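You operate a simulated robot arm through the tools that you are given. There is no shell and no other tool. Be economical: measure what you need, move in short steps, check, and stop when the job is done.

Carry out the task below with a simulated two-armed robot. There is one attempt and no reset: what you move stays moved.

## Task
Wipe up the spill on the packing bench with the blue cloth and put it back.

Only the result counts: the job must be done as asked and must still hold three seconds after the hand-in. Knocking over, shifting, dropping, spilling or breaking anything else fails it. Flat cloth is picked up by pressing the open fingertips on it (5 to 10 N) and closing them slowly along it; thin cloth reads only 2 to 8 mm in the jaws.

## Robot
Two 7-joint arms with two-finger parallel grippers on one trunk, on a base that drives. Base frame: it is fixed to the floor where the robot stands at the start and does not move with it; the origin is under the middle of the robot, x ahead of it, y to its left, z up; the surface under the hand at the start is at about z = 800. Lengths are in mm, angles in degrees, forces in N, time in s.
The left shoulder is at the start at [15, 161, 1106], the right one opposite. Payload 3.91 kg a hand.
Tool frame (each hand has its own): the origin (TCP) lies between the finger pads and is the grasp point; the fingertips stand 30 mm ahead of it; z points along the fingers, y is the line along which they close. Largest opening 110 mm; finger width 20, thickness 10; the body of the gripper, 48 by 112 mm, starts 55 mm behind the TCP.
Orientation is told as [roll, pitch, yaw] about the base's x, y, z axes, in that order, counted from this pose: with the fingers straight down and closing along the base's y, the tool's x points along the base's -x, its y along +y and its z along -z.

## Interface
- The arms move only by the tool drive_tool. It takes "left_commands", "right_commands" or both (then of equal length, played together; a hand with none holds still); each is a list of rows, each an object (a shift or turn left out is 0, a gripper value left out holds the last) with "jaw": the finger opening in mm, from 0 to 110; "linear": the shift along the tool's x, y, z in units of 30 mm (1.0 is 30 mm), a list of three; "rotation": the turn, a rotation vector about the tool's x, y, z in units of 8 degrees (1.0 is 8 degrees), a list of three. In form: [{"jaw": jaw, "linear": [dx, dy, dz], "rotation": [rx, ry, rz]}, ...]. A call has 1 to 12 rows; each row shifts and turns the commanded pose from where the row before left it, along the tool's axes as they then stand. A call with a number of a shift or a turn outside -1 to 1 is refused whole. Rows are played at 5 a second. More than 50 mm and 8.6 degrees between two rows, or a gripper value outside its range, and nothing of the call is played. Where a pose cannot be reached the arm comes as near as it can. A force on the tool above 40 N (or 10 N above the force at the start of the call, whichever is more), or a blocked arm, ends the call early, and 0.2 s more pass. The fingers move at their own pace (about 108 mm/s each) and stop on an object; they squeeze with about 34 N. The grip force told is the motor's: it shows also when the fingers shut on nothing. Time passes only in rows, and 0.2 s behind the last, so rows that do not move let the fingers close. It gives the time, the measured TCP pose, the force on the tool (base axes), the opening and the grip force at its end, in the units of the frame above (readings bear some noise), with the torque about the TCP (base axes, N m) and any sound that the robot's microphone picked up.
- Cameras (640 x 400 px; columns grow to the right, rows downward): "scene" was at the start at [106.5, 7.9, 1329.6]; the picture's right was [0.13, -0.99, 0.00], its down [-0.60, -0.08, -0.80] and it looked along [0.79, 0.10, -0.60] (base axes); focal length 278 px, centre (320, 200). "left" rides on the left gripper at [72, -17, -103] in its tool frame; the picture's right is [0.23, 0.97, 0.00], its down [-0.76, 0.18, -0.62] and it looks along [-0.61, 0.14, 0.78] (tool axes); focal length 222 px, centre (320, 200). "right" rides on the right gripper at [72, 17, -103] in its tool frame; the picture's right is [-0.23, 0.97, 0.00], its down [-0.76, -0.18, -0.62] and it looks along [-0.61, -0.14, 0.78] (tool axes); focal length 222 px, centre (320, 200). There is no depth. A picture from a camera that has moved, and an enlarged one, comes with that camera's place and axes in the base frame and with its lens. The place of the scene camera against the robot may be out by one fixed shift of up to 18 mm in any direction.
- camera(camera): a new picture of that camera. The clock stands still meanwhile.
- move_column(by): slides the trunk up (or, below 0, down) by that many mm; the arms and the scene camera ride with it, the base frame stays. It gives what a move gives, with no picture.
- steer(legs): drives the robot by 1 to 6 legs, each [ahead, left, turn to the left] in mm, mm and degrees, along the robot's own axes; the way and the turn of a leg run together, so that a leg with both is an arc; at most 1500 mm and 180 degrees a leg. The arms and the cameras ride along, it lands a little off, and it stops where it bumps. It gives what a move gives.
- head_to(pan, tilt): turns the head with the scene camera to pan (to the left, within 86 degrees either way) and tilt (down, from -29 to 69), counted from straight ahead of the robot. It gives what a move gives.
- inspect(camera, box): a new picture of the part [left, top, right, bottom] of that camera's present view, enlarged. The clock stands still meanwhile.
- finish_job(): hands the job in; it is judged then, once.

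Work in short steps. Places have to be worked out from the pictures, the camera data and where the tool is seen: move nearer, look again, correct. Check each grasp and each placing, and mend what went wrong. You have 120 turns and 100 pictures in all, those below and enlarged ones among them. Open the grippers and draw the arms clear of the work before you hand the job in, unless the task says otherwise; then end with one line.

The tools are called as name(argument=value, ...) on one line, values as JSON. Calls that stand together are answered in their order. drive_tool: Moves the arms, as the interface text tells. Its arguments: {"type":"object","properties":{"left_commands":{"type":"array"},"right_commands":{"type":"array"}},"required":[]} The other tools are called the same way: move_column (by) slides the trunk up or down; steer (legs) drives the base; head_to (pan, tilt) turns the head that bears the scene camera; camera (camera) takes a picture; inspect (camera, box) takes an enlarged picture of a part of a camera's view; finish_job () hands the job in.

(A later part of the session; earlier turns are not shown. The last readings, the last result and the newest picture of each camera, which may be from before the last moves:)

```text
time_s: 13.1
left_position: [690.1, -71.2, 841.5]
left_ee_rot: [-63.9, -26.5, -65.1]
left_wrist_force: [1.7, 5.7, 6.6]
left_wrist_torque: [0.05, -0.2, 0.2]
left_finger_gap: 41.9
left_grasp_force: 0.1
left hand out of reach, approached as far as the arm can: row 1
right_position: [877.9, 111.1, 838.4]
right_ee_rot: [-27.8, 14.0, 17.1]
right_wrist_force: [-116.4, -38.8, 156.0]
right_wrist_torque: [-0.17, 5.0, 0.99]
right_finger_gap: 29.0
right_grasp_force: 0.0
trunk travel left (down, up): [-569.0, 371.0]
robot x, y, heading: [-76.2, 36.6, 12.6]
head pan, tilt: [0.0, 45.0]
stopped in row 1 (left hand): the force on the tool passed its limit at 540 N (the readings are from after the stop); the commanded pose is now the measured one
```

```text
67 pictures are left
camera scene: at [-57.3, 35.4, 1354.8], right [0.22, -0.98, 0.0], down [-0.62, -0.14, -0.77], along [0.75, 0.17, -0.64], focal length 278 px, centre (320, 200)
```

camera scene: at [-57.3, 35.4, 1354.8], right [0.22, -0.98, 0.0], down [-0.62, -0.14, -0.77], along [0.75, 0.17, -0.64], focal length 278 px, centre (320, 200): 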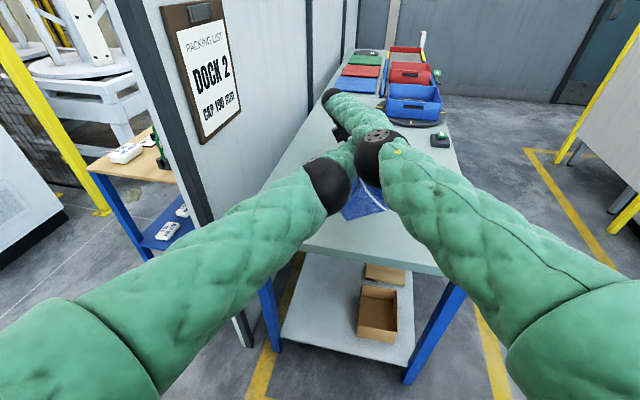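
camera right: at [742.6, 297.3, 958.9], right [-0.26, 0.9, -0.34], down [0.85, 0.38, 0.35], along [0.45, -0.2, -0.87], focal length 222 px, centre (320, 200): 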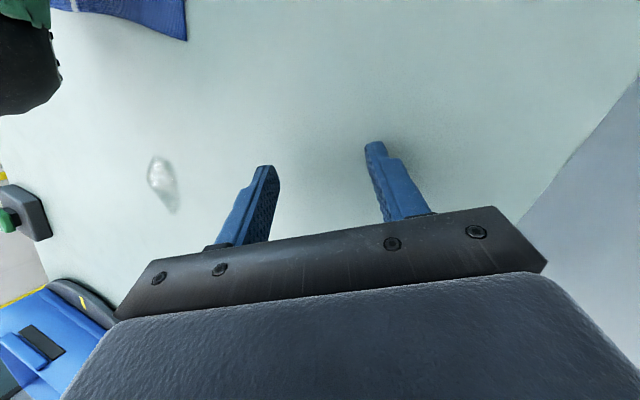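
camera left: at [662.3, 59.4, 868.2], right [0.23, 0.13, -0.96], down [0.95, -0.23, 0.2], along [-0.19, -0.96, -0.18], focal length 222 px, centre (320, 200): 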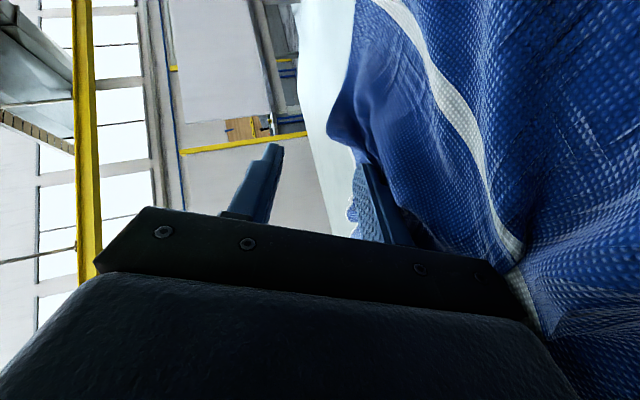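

The left hand is unloaded now and only the right hand rests on the bench. I'll try a short backward drive so the right hand slides back and the base comes under the mass.

steer(legs=[[-150, 0, 0]])

camera(camera="scene")

```text
time_s: 13.8
left_position: [692.3, -78.7, 839.5]
left_ee_rot: [-62.8, -26.3, -66.5]
left_wrist_force: [0.2, -4.9, 3.3]
left_wrist_torque: [0.37, -0.27, -0.33]
left_finger_gap: 36.7
left_grasp_force: 0.0
right_position: [890.2, 82.0, 840.1]
right_ee_rot: [-28.4, 12.4, 16.1]
right_wrist_force: [-172.9, -33.4, 177.8]
right_wrist_torque: [-0.82, 8.08, 1.57]
right_finger_gap: 33.0
right_grasp_force: 0.0
trunk travel left (down, up): [-569.0, 371.0]
robot x, y, heading: [-77.6, 32.5, 12.1]
head pan, tilt: [0.0, 45.0]
stopped in leg 1: the force on the tool passed its limit at 64 N (the readings are from after the stop); the commanded pose is now the measured one
```

```text
66 pictures are left
camera scene: at [-55.9, 25.6, 1354.2], right [0.21, -0.98, 0.0], down [-0.62, -0.14, -0.77], along [0.75, 0.16, -0.64], focal length 278 px, centre (320, 200)
```

scene: 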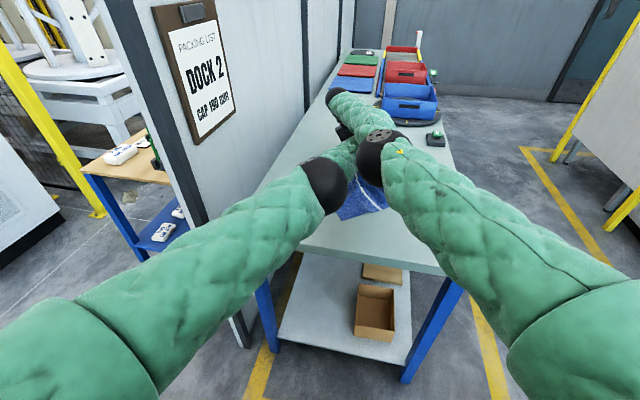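

Only the right hand carries load now (about 175 N up and back). I'll lift it up and back on its own, at the largest step.

drive_tool(right_commands=[{"linear": [0.56, -0.5, -0.96]}, {"linear": [0.56, -0.5, -0.96]}, {"linear": [0.56, -0.5, -0.96]}, {"linear": [0.56, -0.5, -0.96]}])

drive_tool(right_commands=[{"linear": [0.56, -0.5, -0.96]}, {"linear": [0.56, -0.5, -0.96]}, {"linear": [0.56, -0.5, -0.96]}, {"linear": [0.56, -0.5, -0.96]}])

camera(camera="scene")

```text
time_s: 14.0
left_position: [677.0, -45.3, 837.4]
left_ee_rot: [-66.8, -25.7, -60.1]
left_wrist_force: [337.5, -3.5, 441.1]
left_wrist_torque: [7.86, -25.55, -3.98]
left_finger_gap: 35.0
left_grasp_force: 0.0
right_position: [883.9, 23.1, 862.2]
right_ee_rot: [-28.0, 10.5, 8.6]
right_wrist_force: [97.5, 174.9, 146.2]
right_wrist_torque: [-5.42, 19.12, -19.54]
right_finger_gap: 58.0
right_grasp_force: 0.0
trunk travel left (down, up): [-569.0, 371.0]
robot x, y, heading: [-61.7, 27.4, 12.0]
head pan, tilt: [0.0, 45.0]
stopped in row 1 (right hand): the force on the tool passed its limit at 293 N (the readings are from after the stop); the commanded pose is now the measured one
```

```text
time_s: 14.3
left_position: [681.7, -45.8, 831.3]
left_ee_rot: [-62.1, -21.3, -62.5]
left_wrist_force: [-107.4, -15.6, 193.9]
left_wrist_torque: [5.53, -4.32, 3.48]
left_finger_gap: 14.6
left_grasp_force: 0.0
right_position: [894.2, -8.0, 876.8]
right_ee_rot: [-29.7, 7.4, 12.2]
right_wrist_force: [9.8, -276.0, 355.6]
right_wrist_torque: [43.82, 29.97, 21.97]
right_finger_gap: 60.1
right_grasp_force: 0.0
trunk travel left (down, up): [-569.0, 371.0]
robot x, y, heading: [-66.2, 22.1, 10.8]
head pan, tilt: [0.0, 45.0]
stopped in row 1 (left hand): the force on the tool passed its limit at 629 N (the readings are from after the stop); the commanded pose is now the measured one
```

```text
65 pictures are left
camera scene: at [-91.3, 9.5, 1359.7], right [0.19, -0.98, 0.0], down [-0.6, -0.12, -0.79], along [0.78, 0.15, -0.61], focal length 278 px, centre (320, 200)
```

scene: 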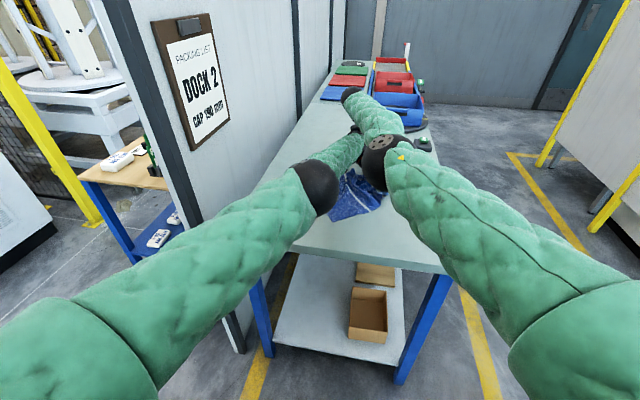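

The right hand is now at y≈−8, with the left wrist at about y≈45, so they're uncrossing and bearing on each other. I'll keep the right hand moving to its own side and up.

drive_tool(right_commands=[{"linear": [0.42, -0.98, 0.04]}, {"linear": [0.42, -0.98, 0.04]}, {"linear": [0.42, -0.98, 0.04]}, {"linear": [0.42, -0.98, 0.04]}])

camera(camera="scene")

```text
time_s: 14.6
left_position: [693.7, -57.8, 838.4]
left_ee_rot: [-67.3, -25.5, -51.6]
left_wrist_force: [113.1, 14.9, 307.3]
left_wrist_torque: [12.71, -16.67, -9.49]
left_finger_gap: 34.6
left_grasp_force: 0.1
right_position: [895.6, -144.2, 935.9]
right_ee_rot: [-29.2, 3.4, 2.8]
right_wrist_force: [-3.1, 5.1, -4.1]
right_wrist_torque: [-0.47, -0.23, 0.15]
right_finger_gap: 60.0
right_grasp_force: 0.1
trunk travel left (down, up): [-569.0, 371.0]
robot x, y, heading: [-60.4, 5.6, 7.6]
head pan, tilt: [0.0, 45.0]
stopped in row 1 (left hand): the arm was blocked; the commanded pose is now the measured one
```

```text
64 pictures are left
camera scene: at [-115.5, 1.6, 1367.2], right [0.13, -0.99, 0.01], down [-0.59, -0.09, -0.8], along [0.8, 0.1, -0.6], focal length 278 px, centre (320, 200)
```

scene: 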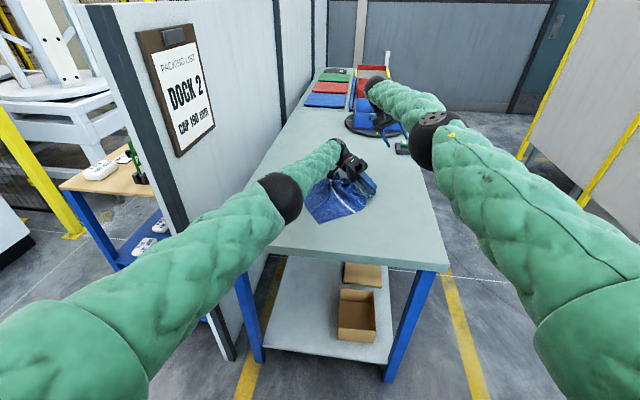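

The arms are uncrossed and only the left hand still props the robot (pitch about 8°). I'll raise both, so the robot can come level without the right hand dropping onto anything.

drive_tool(left_commands=[{"linear": [-0.3, -0.83, -0.25]}, {"linear": [-0.3, -0.83, -0.25]}, {"linear": [-0.3, -0.83, -0.25]}, {"linear": [-0.3, -0.83, -0.25]}], right_commands=[{"linear": [0.4, -0.62, -1]}, {"linear": [0.4, -0.62, -1]}, {"linear": [0.4, -0.62, -1]}, {"linear": [0.4, -0.62, -1]}])

camera(camera="scene")

```text
time_s: 14.9
left_position: [668.1, -71.5, 838.7]
left_ee_rot: [-68.2, -28.0, -51.8]
left_wrist_force: [197.1, -18.5, 293.5]
left_wrist_torque: [4.24, -15.01, 1.82]
left_finger_gap: 41.5
left_grasp_force: 0.1
left hand out of reach, approached as far as the arm can: row 1
right_position: [839.2, -110.7, 848.7]
right_ee_rot: [-28.9, 7.4, 10.5]
right_wrist_force: [0.1, -1.1, 4.5]
right_wrist_torque: [0.24, 0.02, -0.08]
right_finger_gap: 61.8
right_grasp_force: 2.3
trunk travel left (down, up): [-569.0, 371.0]
robot x, y, heading: [-60.2, -5.0, 6.7]
head pan, tilt: [0.0, 45.0]
stopped in row 1 (left hand): the force on the tool passed its limit at 363 N (the readings are from after the stop); the commanded pose is now the measured one
```

```text
63 pictures are left
camera scene: at [-151.4, -32.8, 1366.4], right [0.11, -0.99, 0.0], down [-0.57, -0.06, -0.82], along [0.81, 0.1, -0.57], focal length 278 px, centre (320, 200)
```

scene: 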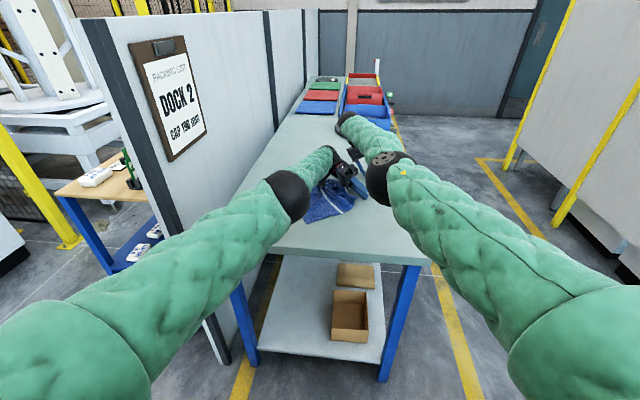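

Right hand is free but the left's odd pose is out of its reach, so its lift doesn't work. Now that the arms are uncrossed, I'll raise the trunk to lift the left hand off.

move_column(by=200)

move_column(by=200)

camera(camera="scene")

```text
time_s: 15.2
left_position: [684.6, -81.8, 847.9]
left_ee_rot: [-77.9, -31.2, -38.6]
left_wrist_force: [142.3, -16.0, 261.6]
left_wrist_torque: [12.43, -18.05, -8.37]
left_finger_gap: 60.2
left_grasp_force: 0.0
right_position: [850.6, -236.0, 931.8]
right_ee_rot: [-27.8, 1.1, -0.7]
right_wrist_force: [-3.8, 7.3, -5.2]
right_wrist_torque: [-0.73, -0.29, 0.16]
right_finger_gap: 60.0
right_grasp_force: 0.2
trunk travel left (down, up): [-576.0, 364.0]
robot x, y, heading: [-51.0, -13.9, 3.8]
head pan, tilt: [0.0, 45.0]
stopped: the arm was blocked; the commanded pose is now the measured one
```

```text
time_s: 15.4
left_position: [632.4, -206.8, 926.2]
left_ee_rot: [-73.5, -36.9, -56.0]
left_wrist_force: [-249.5, 162.5, 20.1]
left_wrist_torque: [-6.77, -5.04, 18.26]
left_finger_gap: 60.2
left_grasp_force: 0.1
right_position: [795.7, -254.1, 847.4]
right_ee_rot: [-26.6, 4.8, 4.4]
right_wrist_force: [201.9, -85.9, -16.6]
right_wrist_torque: [16.67, 19.54, -2.97]
right_finger_gap: 71.3
right_grasp_force: 14.1
trunk travel left (down, up): [-581.0, 359.0]
robot x, y, heading: [-59.4, -45.2, 0.2]
head pan, tilt: [0.0, 45.0]
stopped: the force on the tool passed its limit at 355 N (the readings are from after the stop); the commanded pose is now the measured one
```

```text
62 pictures are left
camera scene: at [-194.3, -57.2, 1374.1], right [0.0, -1.0, 0.0], down [-0.55, 0.0, -0.84], along [0.84, 0.0, -0.55], focal length 278 px, centre (320, 200)
```

scene: 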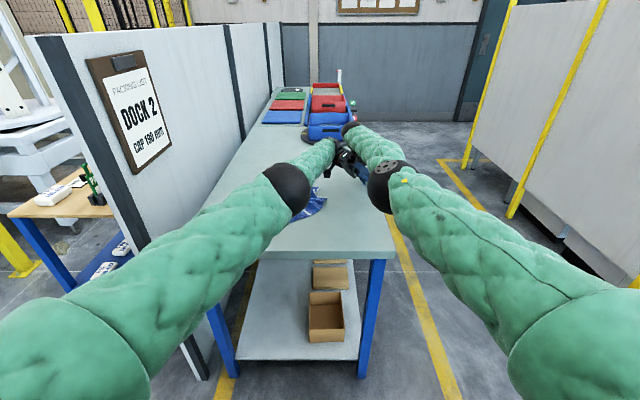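

The left hand is off the bench at z=926 but now touches the right hand. I'll part them, left toward its own side and right up and outward.

drive_tool(left_commands=[{"linear": [0.68, -0.67, -0.25]}, {"linear": [0.68, -0.67, -0.25]}, {"linear": [0.68, -0.67, -0.25]}, {"linear": [0.68, -0.67, -0.25]}], right_commands=[{"linear": [0.12, -0.89, -0.66]}, {"linear": [0.12, -0.89, -0.66]}, {"linear": [0.12, -0.89, -0.66]}, {"linear": [0.12, -0.89, -0.66]}])

camera(camera="scene")

```text
time_s: 15.7
left_position: [695.5, -150.6, 853.7]
left_ee_rot: [-82.9, -31.7, -38.6]
left_wrist_force: [-114.1, 67.4, 240.7]
left_wrist_torque: [14.38, -3.89, 7.6]
left_finger_gap: 60.1
left_grasp_force: 0.1
right_position: [840.3, -362.9, 889.5]
right_ee_rot: [-26.8, 0.7, -5.2]
right_wrist_force: [-0.8, 1.7, -5.4]
right_wrist_torque: [-0.33, -0.05, 0.04]
right_finger_gap: 59.8
right_grasp_force: 0.0
trunk travel left (down, up): [-581.0, 359.0]
robot x, y, heading: [-60.2, -56.2, -0.8]
head pan, tilt: [0.0, 45.0]
stopped in row 1 (right hand): the force on the tool passed its limit at 250 N (the readings are from after the stop); the commanded pose is now the measured one
```

```text
61 pictures are left
camera scene: at [-148.9, -53.3, 1378.5], right [-0.02, -1.0, 0.0], down [-0.57, 0.01, -0.82], along [0.82, -0.01, -0.57], focal length 278 px, centre (320, 200)
```

scene: 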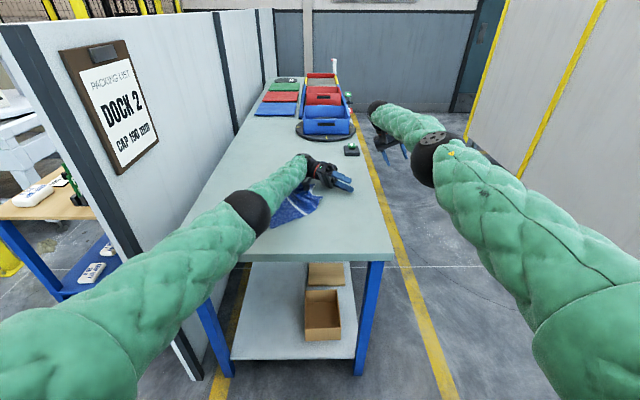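

The right arm is well clear beside the bench, and only the left hand, lying sideways, rests on the cloth. I'll lift it while turning its roll back toward pointing down.

drive_tool(left_commands=[{"linear": [-0.6, -0.98, -0.12], "rotation": [-0.6, 0, 0]}, {"linear": [-0.6, -0.98, -0.2], "rotation": [-0.6, 0, 0]}, {"linear": [-0.6, -0.95, -0.3], "rotation": [-0.6, 0, 0]}, {"linear": [-0.6, -0.9, -0.4], "rotation": [-0.6, 0, 0]}])

camera(camera="scene")

```text
time_s: 16.0
left_position: [690.6, -235.2, 905.6]
left_ee_rot: [-79.1, -37.5, -53.5]
left_wrist_force: [-156.0, 284.4, -26.4]
left_wrist_torque: [-12.22, -4.87, 19.28]
left_finger_gap: 60.2
left_grasp_force: 0.0
left hand out of reach, approached as far as the arm can: row 1
right_position: [831.9, -330.7, 777.8]
right_ee_rot: [-24.3, 8.0, -0.1]
right_wrist_force: [-117.7, 93.6, 253.8]
right_wrist_torque: [16.48, -9.73, 11.24]
right_finger_gap: 57.3
right_grasp_force: 0.1
trunk travel left (down, up): [-581.0, 359.0]
robot x, y, heading: [-63.7, -60.5, -2.1]
head pan, tilt: [0.0, 45.0]
stopped in row 1 (left hand): the arm was blocked; the commanded pose is now the measured one
```

```text
60 pictures are left
camera scene: at [-113.3, -60.1, 1373.8], right [-0.04, -1.0, 0.01], down [-0.6, 0.02, -0.8], along [0.8, -0.03, -0.6], focal length 278 px, centre (320, 200)
```

scene: 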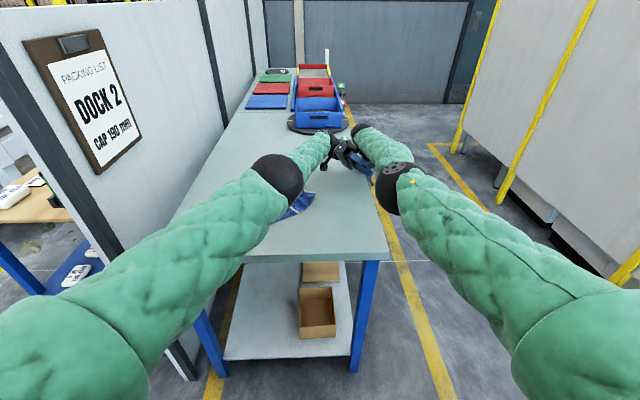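

Pitch is about 8° and the robot is coming forward, with both hands near the bench's right edge. I'll part them again: right outward and up, left back toward its side and up.

drive_tool(left_commands=[{"linear": [0.63, -0.86, -0.32]}, {"linear": [0.63, -0.86, -0.32]}, {"linear": [0.63, -0.86, -0.32]}], right_commands=[{"linear": [0.25, -0.98, -0.35]}, {"linear": [0.25, -0.98, -0.35]}, {"linear": [0.25, -0.98, -0.35]}])

camera(camera="scene")

```text
time_s: 16.4
left_position: [669.5, -259.8, 877.3]
left_ee_rot: [-70.9, -31.9, -64.8]
left_wrist_force: [-38.1, 277.3, -255.2]
left_wrist_torque: [-19.57, 15.65, 19.98]
left_finger_gap: 59.9
left_grasp_force: 0.0
right_position: [844.2, -344.7, 772.9]
right_ee_rot: [-24.1, 6.7, -1.2]
right_wrist_force: [1.0, -5.5, 15.7]
right_wrist_torque: [0.85, 0.0, -0.13]
right_finger_gap: 59.9
right_grasp_force: 0.0
trunk travel left (down, up): [-581.0, 359.0]
robot x, y, heading: [-62.2, -58.9, -1.6]
head pan, tilt: [0.0, 45.0]
stopped in row 1 (left hand): the arm was blocked; the commanded pose is now the measured one
```

```text
59 pictures are left
camera scene: at [-102.3, -62.4, 1371.1], right [-0.03, -1.0, 0.0], down [-0.6, 0.02, -0.8], along [0.8, -0.02, -0.6], focal length 278 px, centre (320, 200)
```

scene: 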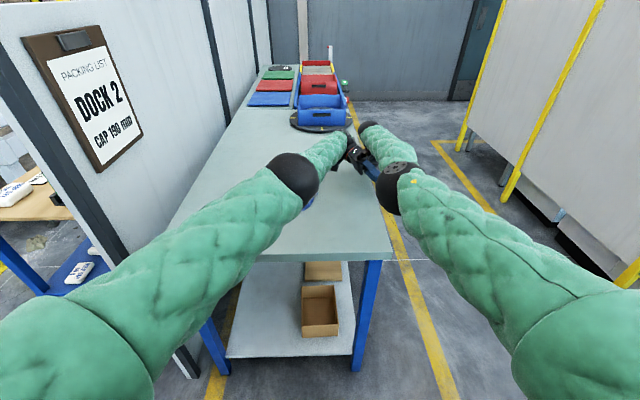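

The left gripper is caught under the right elbow while the right hand is free. I'll swing only the right arm further outward and up.

drive_tool(right_commands=[{"linear": [0.3, -0.98, -0.5]}, {"linear": [0.3, -0.98, -0.5]}, {"linear": [0.3, -0.98, -0.5]}, {"linear": [0.3, -0.98, -0.5]}])

camera(camera="scene")

```text
time_s: 16.7
left_position: [717.4, -272.5, 850.1]
left_ee_rot: [-79.1, -30.5, -55.6]
left_wrist_force: [162.9, 19.1, 267.4]
left_wrist_torque: [10.21, -22.55, -4.75]
left_finger_gap: 60.1
left_grasp_force: 0.1
right_position: [820.5, -528.4, 754.6]
right_ee_rot: [-23.4, 7.0, -13.4]
right_wrist_force: [-3.1, 5.0, -1.2]
right_wrist_torque: [-0.41, -0.21, 0.19]
right_finger_gap: 60.1
right_grasp_force: 0.1
trunk travel left (down, up): [-581.0, 359.0]
robot x, y, heading: [-65.2, -85.4, -6.5]
head pan, tilt: [0.0, 45.0]
stopped in row 1 (left hand): the arm was blocked; the commanded pose is now the measured one
```

```text
58 pictures are left
camera scene: at [-72.8, -87.0, 1373.8], right [-0.11, -0.99, 0.01], down [-0.62, 0.07, -0.78], along [0.78, -0.09, -0.62], focal length 278 px, centre (320, 200)
```

scene: 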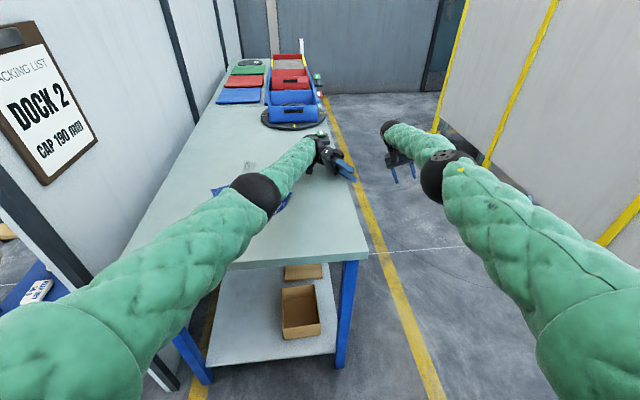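

Both hands are separated now, with the left alone resting near the bench's right edge, off the cloth. I'll lift the left up and slightly back.

drive_tool(left_commands=[{"linear": [-0.34, -0.99, 0.09]}, {"linear": [-0.34, -0.99, 0.09]}, {"linear": [-0.34, -0.99, 0.09]}, {"linear": [-0.34, -0.99, 0.09]}])

camera(camera="scene")

```text
time_s: 16.9
left_position: [714.0, -360.7, 839.3]
left_ee_rot: [-76.4, -32.2, -64.2]
left_wrist_force: [-25.5, 105.1, -38.1]
left_wrist_torque: [4.62, -0.74, -1.29]
left_finger_gap: 53.7
left_grasp_force: 0.1
left hand out of reach, approached as far as the arm can: row 1
right_position: [774.0, -507.2, 599.7]
right_ee_rot: [-20.5, 16.7, -8.7]
right_wrist_force: [-0.4, 0.1, 4.1]
right_wrist_torque: [0.1, -0.15, 0.0]
right_finger_gap: 60.2
right_grasp_force: 0.1
trunk travel left (down, up): [-581.0, 359.0]
robot x, y, heading: [-74.4, -107.4, -9.0]
head pan, tilt: [0.0, 45.0]
stopped in row 1 (left hand): the force on the tool passed its limit at 388 N (the readings are from after the stop); the commanded pose is now the measured one
```

```text
57 pictures are left
camera scene: at [-38.9, -117.8, 1359.4], right [-0.16, -0.99, 0.0], down [-0.64, 0.1, -0.76], along [0.75, -0.12, -0.65], focal length 278 px, centre (320, 200)
```

scene: 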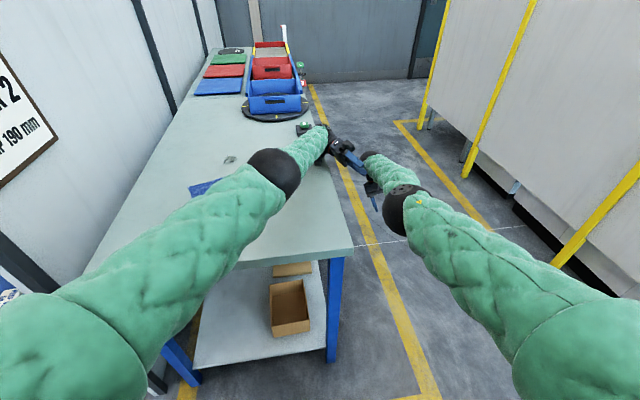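

The left gripper has slid over the bench's right edge, with its wrist close to the button block, so I must bring it back. I'll move the right arm outward and up and pull the left back and up.

drive_tool(left_commands=[{"linear": [0.19, -0.98, 0.35]}, {"linear": [0.19, -0.98, 0.35]}, {"linear": [0.19, -0.98, 0.35]}], right_commands=[{"linear": [0.4, -0.97, -0.35]}, {"linear": [0.4, -0.97, -0.35]}, {"linear": [0.4, -0.97, -0.35]}])

camera(camera="scene")

```text
time_s: 17.2
left_position: [778.1, -383.6, 815.1]
left_ee_rot: [-76.6, -29.6, -65.4]
left_wrist_force: [168.7, 7.6, 276.0]
left_wrist_torque: [39.99, -17.03, -23.9]
left_finger_gap: 59.6
left_grasp_force: 0.0
right_position: [792.6, -537.9, 527.4]
right_ee_rot: [-19.6, 22.0, -9.0]
right_wrist_force: [-1.5, 12.2, 1.4]
right_wrist_torque: [-0.76, -0.15, 0.47]
right_finger_gap: 59.8
right_grasp_force: 0.1
trunk travel left (down, up): [-581.0, 359.0]
robot x, y, heading: [-66.2, -114.5, -9.7]
head pan, tilt: [0.0, 45.0]
stopped in row 1 (left hand): the force on the tool passed its limit at 197 N (the readings are from after the stop); the commanded pose is now the measured one
```

```text
56 pictures are left
camera scene: at [45.8, -144.3, 1355.8], right [-0.18, -0.98, -0.01], down [-0.68, 0.13, -0.72], along [0.71, -0.12, -0.69], focal length 278 px, centre (320, 200)
```

scene: 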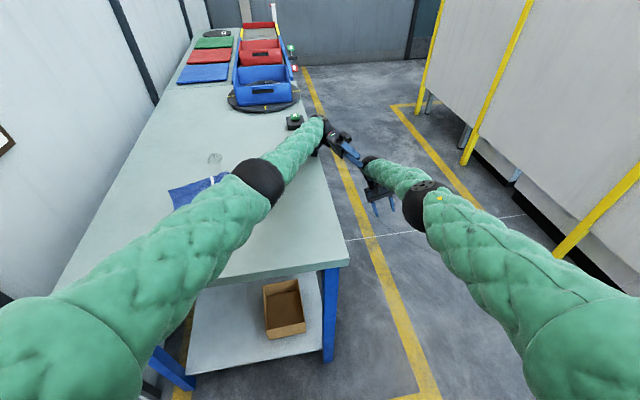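

The robot is practically level again (pitch about 1.4°). The left forearm lies across the bench with its wrist next to the button block, so I'll lift the left straight up.

drive_tool(left_commands=[{"linear": [-0.4, -0.75, -0.17]}, {"linear": [-0.4, -0.75, -0.17]}, {"linear": [-0.4, -0.75, -0.17]}, {"linear": [-0.4, -0.75, -0.17]}])

camera(camera="scene")

```text
time_s: 18.2
left_position: [769.2, -380.4, 813.8]
left_ee_rot: [-76.7, -29.7, -64.6]
left_wrist_force: [-55.6, 65.3, 244.6]
left_wrist_torque: [32.45, -11.01, 15.04]
left_finger_gap: 51.7
left_grasp_force: 0.1
left hand out of reach, approached as far as the arm can: row 1, 2, 3, 4
right_position: [806.3, -521.0, 542.8]
right_ee_rot: [-20.4, 20.4, -8.6]
right_wrist_force: [0.3, 1.3, -0.3]
right_wrist_torque: [-0.03, 0.01, 0.02]
right_finger_gap: 60.0
right_grasp_force: 0.0
trunk travel left (down, up): [-581.0, 359.0]
robot x, y, heading: [-78.0, -104.1, -9.1]
head pan, tilt: [0.0, 45.0]
```

```text
55 pictures are left
camera scene: at [41.1, -131.3, 1351.2], right [-0.16, -0.99, 0.0], down [-0.68, 0.11, -0.72], along [0.71, -0.11, -0.69], focal length 278 px, centre (320, 200)
```

scene: 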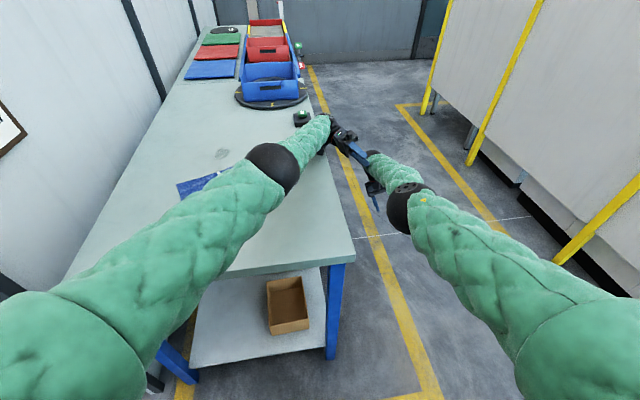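

The motion now plays fully, but the left hand's pose is out of reach for its arm. With the robot level I'll raise the trunk to lift the left arm off the bench.

move_column(by=150)

camera(camera="scene")

```text
time_s: 19.9
left_position: [776.7, -385.2, 918.1]
left_ee_rot: [-79.4, -28.6, -63.5]
left_wrist_force: [-8.4, 21.0, -15.3]
left_wrist_torque: [1.12, 0.16, -0.49]
left_finger_gap: 60.9
left_grasp_force: 1.2
right_position: [815.9, -528.3, 670.8]
right_ee_rot: [-20.3, 21.7, -8.8]
right_wrist_force: [0.8, -0.3, 0.1]
right_wrist_torque: [0.02, 0.04, -0.01]
right_finger_gap: 60.1
right_grasp_force: 0.0
trunk travel left (down, up): [-731.0, 209.0]
robot x, y, heading: [-72.3, -105.7, -9.4]
head pan, tilt: [0.0, 45.0]
```

```text
54 pictures are left
camera scene: at [70.2, -139.1, 1496.9], right [-0.16, -0.99, 0.0], down [-0.7, 0.12, -0.71], along [0.7, -0.11, -0.71], focal length 278 px, centre (320, 200)
```

scene: 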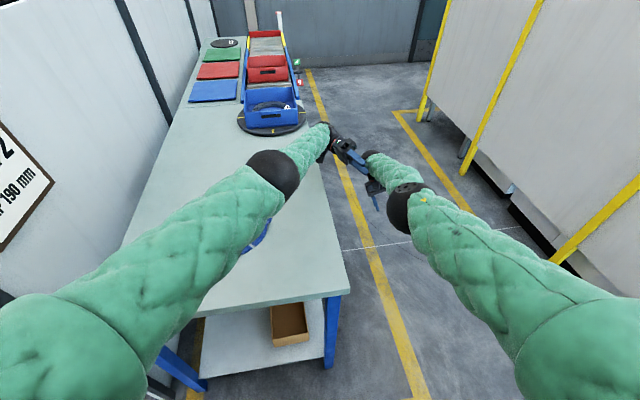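

The robot is fully level and the left hand is up at z=918 with only about 25 N from touching the right arm. I'll raise the trunk further and then move the right arm outward.

move_column(by=100)

drive_tool(right_commands=[{"linear": [0.2, -0.9, 0]}, {"linear": [0.2, -0.9, 0]}, {"linear": [0.2, -0.9, 0]}, {"linear": [0.2, -0.9, 0]}])

camera(camera="scene")

```text
time_s: 21.3
left_position: [775.0, -384.6, 1018.9]
left_ee_rot: [-79.4, -28.6, -63.6]
left_wrist_force: [-11.4, 29.5, -19.8]
left_wrist_torque: [1.61, 0.18, -0.63]
left_finger_gap: 61.1
left_grasp_force: 1.2
right_position: [816.2, -528.3, 770.8]
right_ee_rot: [-20.3, 21.7, -8.9]
right_wrist_force: [-0.7, -1.0, -0.3]
right_wrist_torque: [0.0, 0.0, 0.02]
right_finger_gap: 59.9
right_grasp_force: 0.0
trunk travel left (down, up): [-831.0, 109.0]
robot x, y, heading: [-69.3, -106.3, -9.4]
head pan, tilt: [0.0, 45.0]
```

```text
time_s: 22.3
left_position: [775.0, -387.0, 1019.9]
left_ee_rot: [-79.1, -28.8, -63.6]
left_wrist_force: [0.1, -0.1, 0.4]
left_wrist_torque: [-0.01, -0.03, -0.03]
left_finger_gap: 60.2
left_grasp_force: 0.1
right_position: [791.4, -626.1, 813.4]
right_ee_rot: [-20.2, 21.6, -8.6]
right_wrist_force: [-0.1, -0.2, -0.2]
right_wrist_torque: [-0.01, -0.01, 0.02]
right_finger_gap: 59.9
right_grasp_force: 0.0
trunk travel left (down, up): [-831.0, 109.0]
robot x, y, heading: [-74.1, -110.3, -9.3]
head pan, tilt: [0.0, 45.0]
```

```text
53 pictures are left
camera scene: at [68.2, -140.3, 1597.2], right [-0.16, -0.99, 0.0], down [-0.7, 0.12, -0.71], along [0.7, -0.11, -0.71], focal length 278 px, centre (320, 200)
```

scene: 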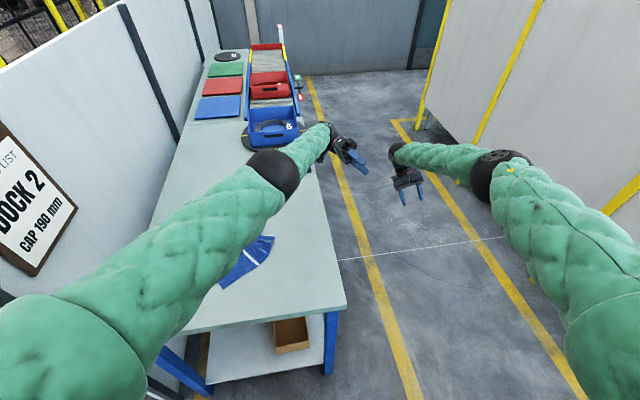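

Both arms are free with zero forces and the robot is upright. I'll bring the left hand back over its own side at this height before turning it downward.

drive_tool(left_commands=[{"linear": [0.84, -0.56, -0.16]}, {"linear": [0.84, -0.56, -0.16]}, {"linear": [0.84, -0.56, -0.16]}, {"linear": [0.84, -0.56, -0.16]}, {"linear": [0.84, -0.56, -0.16]}, {"linear": [0.84, -0.56, -0.16]}, {"linear": [0.84, -0.56, -0.16]}, {"linear": [0.84, -0.56, -0.16]}])

drive_tool(left_commands=[{"rotation": [-1, 0, 0]}, {"rotation": [-1, 0, 0]}, {"rotation": [-1, 0, 0]}, {"rotation": [-1, 0, 0]}, {"rotation": [-1, 0, 0]}, {"rotation": [-1, 0, 0]}, {"rotation": [-1, 0, 0]}, {"rotation": [-1, 0, 0]}, {"rotation": [-1, 0, 0]}, {"rotation": [-0.9, 0, 0]}])

camera(camera="scene")

```text
time_s: 24.1
left_position: [775.6, -385.9, 1019.2]
left_ee_rot: [-79.3, -28.7, -63.6]
left_wrist_force: [0.2, 0.3, -0.3]
left_wrist_torque: [-0.01, 0.0, -0.04]
left_finger_gap: 59.8
left_grasp_force: 0.1
left hand out of reach, approached as far as the arm can: row 1, 2, 3, 4, 5, 6, 7, 8
right_position: [791.8, -627.3, 813.8]
right_ee_rot: [-20.3, 21.7, -8.8]
right_wrist_force: [0.0, -0.3, 0.1]
right_wrist_torque: [0.03, -0.04, 0.01]
right_finger_gap: 60.1
right_grasp_force: 0.0
trunk travel left (down, up): [-831.0, 109.0]
robot x, y, heading: [-75.4, -110.1, -9.4]
head pan, tilt: [0.0, 45.0]
```

```text
time_s: 26.3
left_position: [950.0, -469.8, 971.6]
left_ee_rot: [-0.3, -28.6, -63.9]
left_wrist_force: [0.4, -0.2, 0.0]
left_wrist_torque: [0.0, 0.01, 0.0]
left_finger_gap: 59.7
left_grasp_force: 0.1
left hand out of reach, approached as far as the arm can: row 1, 2, 3, 4, 5, 6, 7, 8, 9, 10
right_position: [790.8, -627.0, 813.9]
right_ee_rot: [-20.4, 21.7, -8.9]
right_wrist_force: [-0.1, 0.8, -0.9]
right_wrist_torque: [0.02, 0.0, 0.01]
right_finger_gap: 60.1
right_grasp_force: 0.0
trunk travel left (down, up): [-831.0, 109.0]
robot x, y, heading: [-71.3, -110.3, -9.2]
head pan, tilt: [0.0, 45.0]
```

```text
52 pictures are left
camera scene: at [68.8, -139.4, 1597.2], right [-0.16, -0.99, 0.0], down [-0.7, 0.12, -0.71], along [0.7, -0.11, -0.71], focal length 278 px, centre (320, 200)
```

scene: 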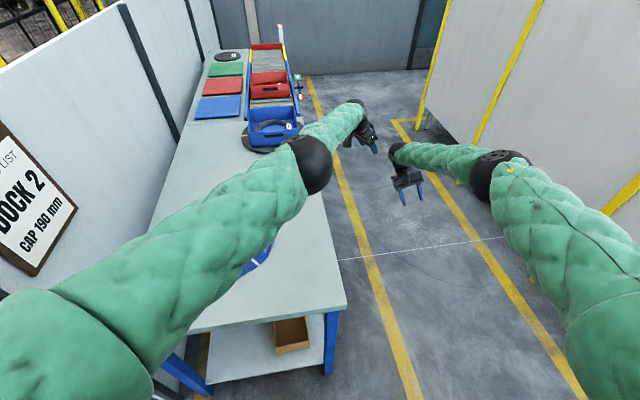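

The roll is fixed (hand now at roll 0). I'll take out the pitch and the yaw next so the pose becomes reachable again.

drive_tool(left_commands=[{"rotation": [0, 0.9, 0]}, {"rotation": [0, 0.9, 0]}, {"rotation": [0, 0.9, 0]}, {"rotation": [0, 0.9, 0]}, {"rotation": [0, 0, -1]}, {"rotation": [0, 0, -1]}, {"rotation": [0, 0, -1]}, {"rotation": [0, 0, -1]}])

camera(camera="scene")

```text
time_s: 28.1
left_position: [898.5, -440.0, 979.4]
left_ee_rot: [-2.1, -2.7, -32.0]
left_wrist_force: [-0.9, 0.1, 1.0]
left_wrist_torque: [-0.02, -0.02, 0.0]
left_finger_gap: 60.2
left_grasp_force: 0.1
left hand out of reach, approached as far as the arm can: row 1, 2, 3, 4
right_position: [790.0, -625.7, 812.8]
right_ee_rot: [-20.3, 21.7, -8.8]
right_wrist_force: [0.3, 0.2, 0.3]
right_wrist_torque: [0.03, -0.01, 0.0]
right_finger_gap: 60.2
right_grasp_force: 0.1
trunk travel left (down, up): [-831.0, 109.0]
robot x, y, heading: [-75.5, -106.7, -9.4]
head pan, tilt: [0.0, 45.0]
```

```text
51 pictures are left
camera scene: at [69.6, -138.3, 1597.1], right [-0.16, -0.99, 0.0], down [-0.7, 0.11, -0.71], along [0.7, -0.11, -0.71], focal length 278 px, centre (320, 200)
```

scene: 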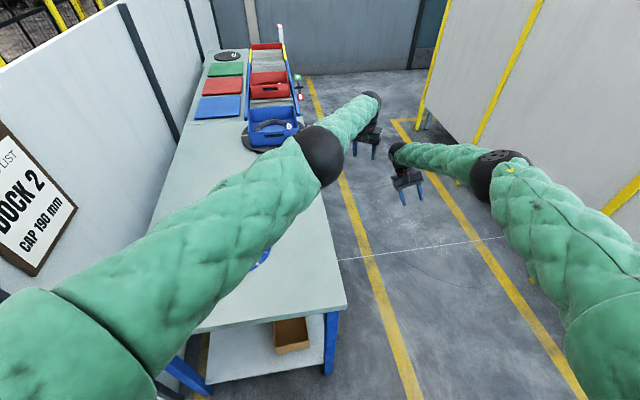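

The left hand points down and is reachable again. I'll bring it back over the near half of the bench, diagonally away from the bins.

drive_tool(left_commands=[{"linear": [1, 0.23, -0.1]}, {"linear": [1, 0.23, -0.1]}, {"linear": [1, 0.23, -0.1]}, {"linear": [1, 0.23, -0.1]}, {"linear": [1, 0.23, -0.1]}, {"linear": [1, 0.23, -0.1]}, {"linear": [1, 0.23, -0.1]}, {"linear": [1, 0.23, -0.1]}, {"linear": [1, 0.23, -0.1]}, {"linear": [1, 0.23, -0.1]}, {"linear": [1, 0.23, -0.1]}])

drive_tool(left_commands=[{"linear": [0, 0.9, 0], "rotation": [0, 0, -0.8]}, {"linear": [0, 0.9, 0], "rotation": [0, 0, -0.8]}, {"linear": [0, 0.9, 0], "rotation": [0, 0, -0.8]}, {"linear": [0, 0.9, 0], "rotation": [0, 0, -0.8]}, {"linear": [0, 0.9, 0], "rotation": [0, 0, -0.8]}, {"linear": [0, 0.9, 0]}, {"linear": [0, 0.9, 0]}], right_commands=[{"rotation": [-0.8, 0, 0]}, {"rotation": [-0.8, 0, 0]}, {"rotation": [-0.9, 0, 0]}, {"rotation": [0, -0.9, 0]}, {"rotation": [0, -0.9, 0]}, {"rotation": [0, -0.9, 0]}, {"rotation": [0, 0, -1]}])

camera(camera="scene")

```text
time_s: 30.5
left_position: [928.3, -359.1, 921.5]
left_ee_rot: [-2.1, -2.6, -32.0]
left_wrist_force: [-0.4, 0.2, -0.3]
left_wrist_torque: [-0.01, -0.03, 0.02]
left_finger_gap: 60.1
left_grasp_force: 0.1
left hand out of reach, approached as far as the arm can: row 1, 2, 3, 4, 5, 6, 7, 8, 9, 10, 11
right_position: [790.7, -626.2, 813.8]
right_ee_rot: [-20.3, 21.7, -8.8]
right_wrist_force: [-0.3, -0.4, -0.1]
right_wrist_torque: [0.0, 0.01, -0.03]
right_finger_gap: 60.0
right_grasp_force: 0.1
trunk travel left (down, up): [-831.0, 109.0]
robot x, y, heading: [-74.3, -106.7, -9.3]
head pan, tilt: [0.0, 45.0]
```

```text
time_s: 32.1
left_position: [973.2, -180.2, 913.0]
left_ee_rot: [-3.3, -1.2, 0.0]
left_wrist_force: [0.7, -0.1, 0.2]
left_wrist_torque: [-0.01, 0.02, 0.01]
left_finger_gap: 59.8
left_grasp_force: 0.0
right_position: [792.4, -627.2, 816.1]
right_ee_rot: [-0.3, 0.0, -0.7]
right_wrist_force: [-0.9, 0.2, -0.2]
right_wrist_torque: [0.02, 0.01, -0.01]
right_finger_gap: 60.2
right_grasp_force: 0.1
trunk travel left (down, up): [-831.0, 109.0]
robot x, y, heading: [-71.7, -109.8, -9.4]
head pan, tilt: [0.0, 45.0]
```

```text
50 pictures are left
camera scene: at [69.5, -137.5, 1597.2], right [-0.16, -0.99, 0.0], down [-0.7, 0.11, -0.71], along [0.7, -0.12, -0.71], focal length 278 px, centre (320, 200)
```

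scene: 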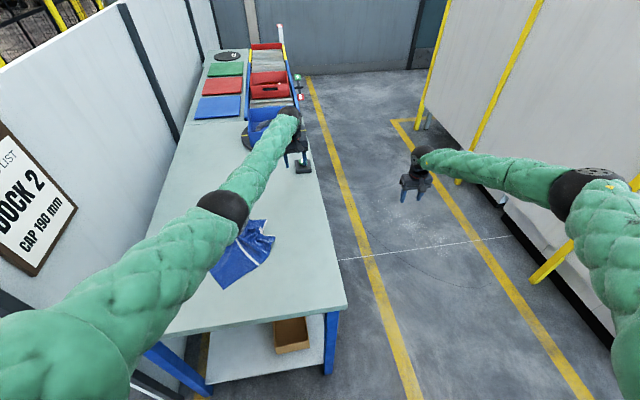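

The left hand is straight down, yaw 0, but near the button block at (973, −180). I'll lift it and retract straight back in −x, checking how it follows.

drive_tool(left_commands=[{"linear": [0.3, 0, -0.8]}, {"linear": [0.6, 0, -0.8]}, {"linear": [1, 0, -0.3]}, {"linear": [1, 0, 0]}, {"linear": [1, 0, 0]}])

camera(camera="scene")

```text
time_s: 33.3
left_position: [854.1, -179.6, 966.9]
left_ee_rot: [-3.3, -1.3, 0.1]
left_wrist_force: [-0.2, 0.3, 0.5]
left_wrist_torque: [-0.01, -0.04, -0.01]
left_finger_gap: 59.8
left_grasp_force: 0.1
right_position: [792.5, -627.4, 815.9]
right_ee_rot: [-0.3, 0.0, -0.7]
right_wrist_force: [-0.5, 0.8, -0.2]
right_wrist_torque: [0.03, -0.02, -0.01]
right_finger_gap: 60.0
right_grasp_force: 0.0
trunk travel left (down, up): [-831.0, 109.0]
robot x, y, heading: [-70.3, -110.6, -9.2]
head pan, tilt: [0.0, 45.0]
```

```text
49 pictures are left
camera scene: at [68.2, -138.7, 1597.3], right [-0.16, -0.99, 0.0], down [-0.7, 0.12, -0.71], along [0.7, -0.11, -0.71], focal length 278 px, centre (320, 200)
```

scene: 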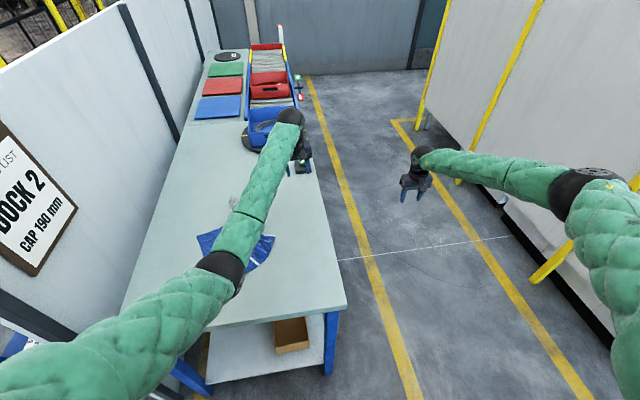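

The arm follows properly now. I'll bring it back to around (615, 100) so I can view the bench.

drive_tool(left_commands=[{"linear": [1, 1, -0.1]}, {"linear": [1, 1, -0.1]}, {"linear": [1, 1, -0.1]}, {"linear": [1, 1, -0.1]}, {"linear": [1, 1, -0.1]}, {"linear": [1, 1, -0.1]}, {"linear": [1, 1, -0.1]}, {"linear": [1, 1, -0.1]}, {"linear": [0.5, 1, -0.1]}, {"linear": [0.5, 1, -0.1]}])

camera(camera="scene")

```text
time_s: 35.5
left_position: [582.5, 124.4, 975.5]
left_ee_rot: [-3.3, -1.3, -0.1]
left_wrist_force: [1.1, 0.8, 0.2]
left_wrist_torque: [0.02, 0.02, 0.0]
left_finger_gap: 60.0
left_grasp_force: 0.0
right_position: [791.6, -626.7, 817.3]
right_ee_rot: [-0.4, 0.2, -0.8]
right_wrist_force: [0.3, -0.1, -0.3]
right_wrist_torque: [0.01, -0.02, -0.03]
right_finger_gap: 60.1
right_grasp_force: 0.0
trunk travel left (down, up): [-831.0, 109.0]
robot x, y, heading: [-75.2, -110.5, -9.5]
head pan, tilt: [0.0, 45.0]
```

```text
48 pictures are left
camera scene: at [67.7, -137.4, 1597.3], right [-0.16, -0.99, 0.0], down [-0.7, 0.11, -0.71], along [0.7, -0.12, -0.71], focal length 278 px, centre (320, 200)
```

scene: 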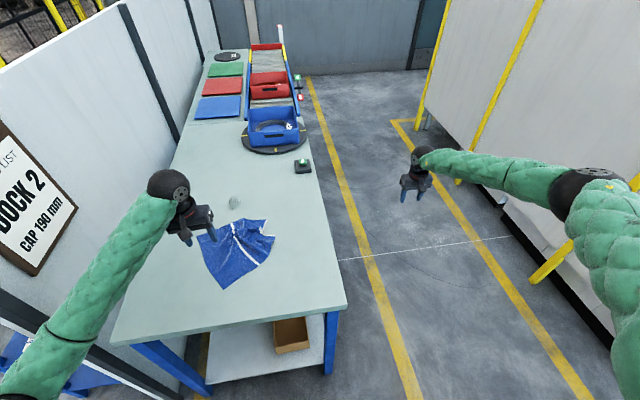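

The arms are clear and the surroundings look intact. I'll zoom in on the cloth, spill and button block.

inspect(camera="scene", box=[160, 180, 320, 300])

inspect(camera="scene", box=[180, 40, 340, 190])

```text
3.33 times, centred on (240, 240) of scene
camera zoom: at [67.7, -137.4, 1597.3], right [-0.16, -0.99, 0.0], down [-0.7, 0.11, -0.71], along [0.7, -0.12, -0.71], focal length 926 px, centre (587, 67)
```

zoom: 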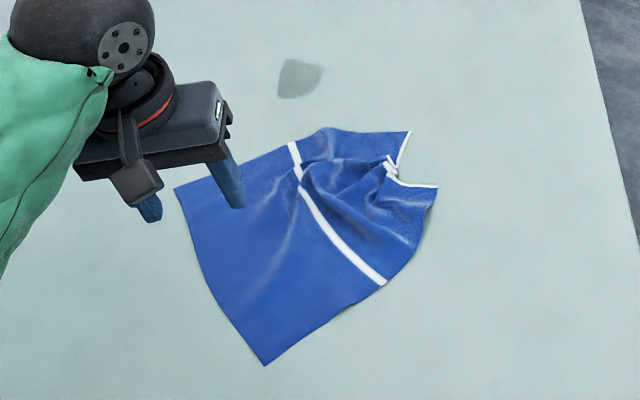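

```text
2.67 times, centred on (260, 115) of scene
camera zoom: at [67.7, -137.4, 1597.3], right [-0.16, -0.99, 0.0], down [-0.7, 0.11, -0.71], along [0.7, -0.12, -0.71], focal length 741 px, centre (480, 427)
```

zoom: 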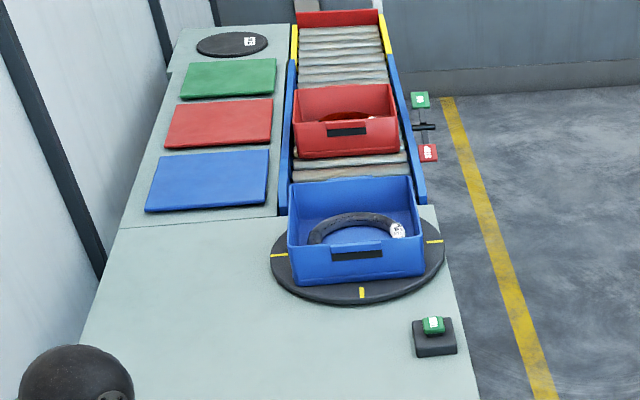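

The cloth lies rotated about 26° with its right part crumpled. Its far-left corner is near (745, 200), its far-right corner near (786, −52), and the spill is still there. I'll first lower the trunk back for reach, lifting the hands so they don't drop with it.

drive_tool(left_commands=[{"linear": [0, 0, -1]}, {"linear": [0, 0, -1]}, {"linear": [0, 0, -1]}, {"linear": [0, 0, -1]}, {"linear": [0, 0, -1]}, {"linear": [0, 0, -1]}], right_commands=[{"linear": [0.3, 0.5, -1]}, {"linear": [0.3, 0.5, -1]}, {"linear": [0.3, 0.5, -1]}, {"linear": [0.3, 0.5, -1]}, {"linear": [0.3, 0.5, -1]}, {"linear": [0, 0, -1]}])

move_column(by=-170)

drive_tool(left_commands=[{"linear": [0, 0, -1]}, {"linear": [0, 0, -1]}, {"linear": [0, 0, -1]}, {"linear": [0, 0, -1]}], right_commands=[{"linear": [0, 0, -1]}, {"linear": [0, 0, -1]}, {"linear": [0, 0, -1]}, {"linear": [0, 0, -1]}])

move_column(by=-110)

camera(camera="scene")

```text
time_s: 36.9
left_position: [575.7, 130.4, 1153.5]
left_ee_rot: [-3.2, -1.3, 0.0]
left_wrist_force: [0.1, -0.4, 0.2]
left_wrist_torque: [-0.04, -0.01, 0.0]
left_finger_gap: 59.8
left_grasp_force: 0.0
right_position: [747.8, -550.9, 994.8]
right_ee_rot: [-0.2, 0.2, -0.7]
right_wrist_force: [0.8, -0.9, -0.6]
right_wrist_torque: [0.01, -0.01, 0.02]
right_finger_gap: 59.9
right_grasp_force: 0.1
trunk travel left (down, up): [-831.0, 109.0]
robot x, y, heading: [-76.0, -106.0, -9.4]
head pan, tilt: [0.0, 45.0]
```

```text
time_s: 38.8
left_position: [574.9, 131.9, 983.0]
left_ee_rot: [-3.3, -1.3, 0.0]
left_wrist_force: [0.5, -0.2, 0.4]
left_wrist_torque: [-0.01, -0.01, 0.01]
left_finger_gap: 59.9
left_grasp_force: 0.0
right_position: [748.1, -550.8, 824.0]
right_ee_rot: [-0.4, 0.0, -0.7]
right_wrist_force: [-0.3, 0.3, 0.4]
right_wrist_torque: [0.0, 0.02, -0.01]
right_finger_gap: 60.1
right_grasp_force: 0.0
trunk travel left (down, up): [-661.0, 279.0]
robot x, y, heading: [-73.9, -106.6, -9.2]
head pan, tilt: [0.0, 45.0]
```

```text
time_s: 40.0
left_position: [538.8, 142.3, 1115.3]
left_ee_rot: [-2.9, -1.4, 1.2]
left_wrist_force: [-0.9, 0.8, 0.2]
left_wrist_torque: [-0.05, 0.0, -0.02]
left_finger_gap: 59.9
left_grasp_force: 0.1
right_position: [737.7, -534.8, 951.9]
right_ee_rot: [0.3, -0.2, 1.2]
right_wrist_force: [0.2, 0.8, -1.0]
right_wrist_torque: [-0.02, 0.04, 0.0]
right_finger_gap: 60.1
right_grasp_force: 0.0
trunk travel left (down, up): [-661.0, 279.0]
robot x, y, heading: [-89.4, -112.9, -7.6]
head pan, tilt: [0.0, 45.0]
stopped in row 4 (left hand): the arm was blocked; the commanded pose is now the measured one
```

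```text
time_s: 41.4
left_position: [537.8, 147.4, 1003.1]
left_ee_rot: [-2.8, -1.5, 1.6]
left_wrist_force: [0.6, 0.8, -0.2]
left_wrist_torque: [0.01, 0.01, 0.0]
left_finger_gap: 59.9
left_grasp_force: 0.2
right_position: [737.6, -528.9, 839.3]
right_ee_rot: [0.3, -0.5, 1.3]
right_wrist_force: [-0.5, -0.3, 0.1]
right_wrist_torque: [-0.03, -0.04, 0.0]
right_finger_gap: 60.0
right_grasp_force: 0.1
trunk travel left (down, up): [-551.0, 389.0]
robot x, y, heading: [-89.6, -115.1, -7.4]
head pan, tilt: [0.0, 45.0]
```

```text
45 pictures are left
camera scene: at [38.3, -149.6, 1318.0], right [-0.13, -0.99, -0.01], down [-0.69, 0.1, -0.71], along [0.71, -0.08, -0.7], focal length 278 px, centre (320, 200)
```

scene: 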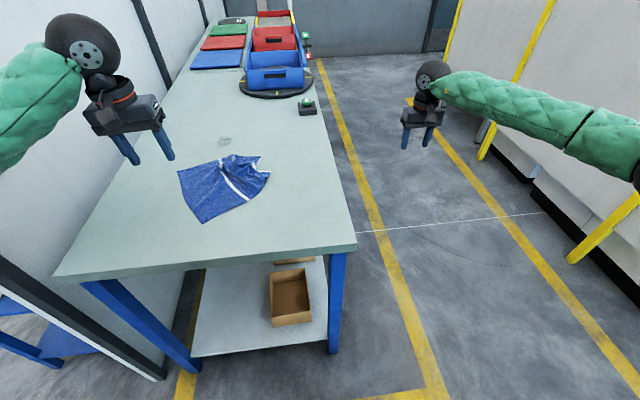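

The left elbow touched the partition again and nudged the base slightly. I'll shift the robot to the right to give the left arm clearance.

steer(legs=[[0, -130, 0]])

camera(camera="scene")

```text
time_s: 42.7
left_position: [533.2, 19.0, 994.1]
left_ee_rot: [-3.5, -1.0, 1.1]
left_wrist_force: [-0.1, -0.1, -0.4]
left_wrist_torque: [0.01, 0.03, 0.0]
left_finger_gap: 60.1
left_grasp_force: 0.1
right_position: [726.4, -661.9, 834.1]
right_ee_rot: [-0.2, 0.2, 0.7]
right_wrist_force: [0.1, -0.4, -0.8]
right_wrist_torque: [0.06, 0.0, 0.0]
right_finger_gap: 59.9
right_grasp_force: 0.1
trunk travel left (down, up): [-551.0, 389.0]
robot x, y, heading: [-108.4, -237.1, -8.1]
head pan, tilt: [0.0, 45.0]
```

```text
44 pictures are left
camera scene: at [35.6, -270.2, 1317.1], right [-0.14, -0.99, 0.0], down [-0.7, 0.1, -0.71], along [0.7, -0.1, -0.71], focal length 278 px, centre (320, 200)
```

scene: 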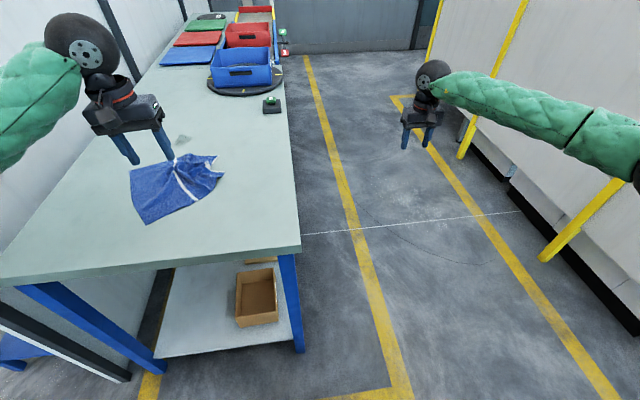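

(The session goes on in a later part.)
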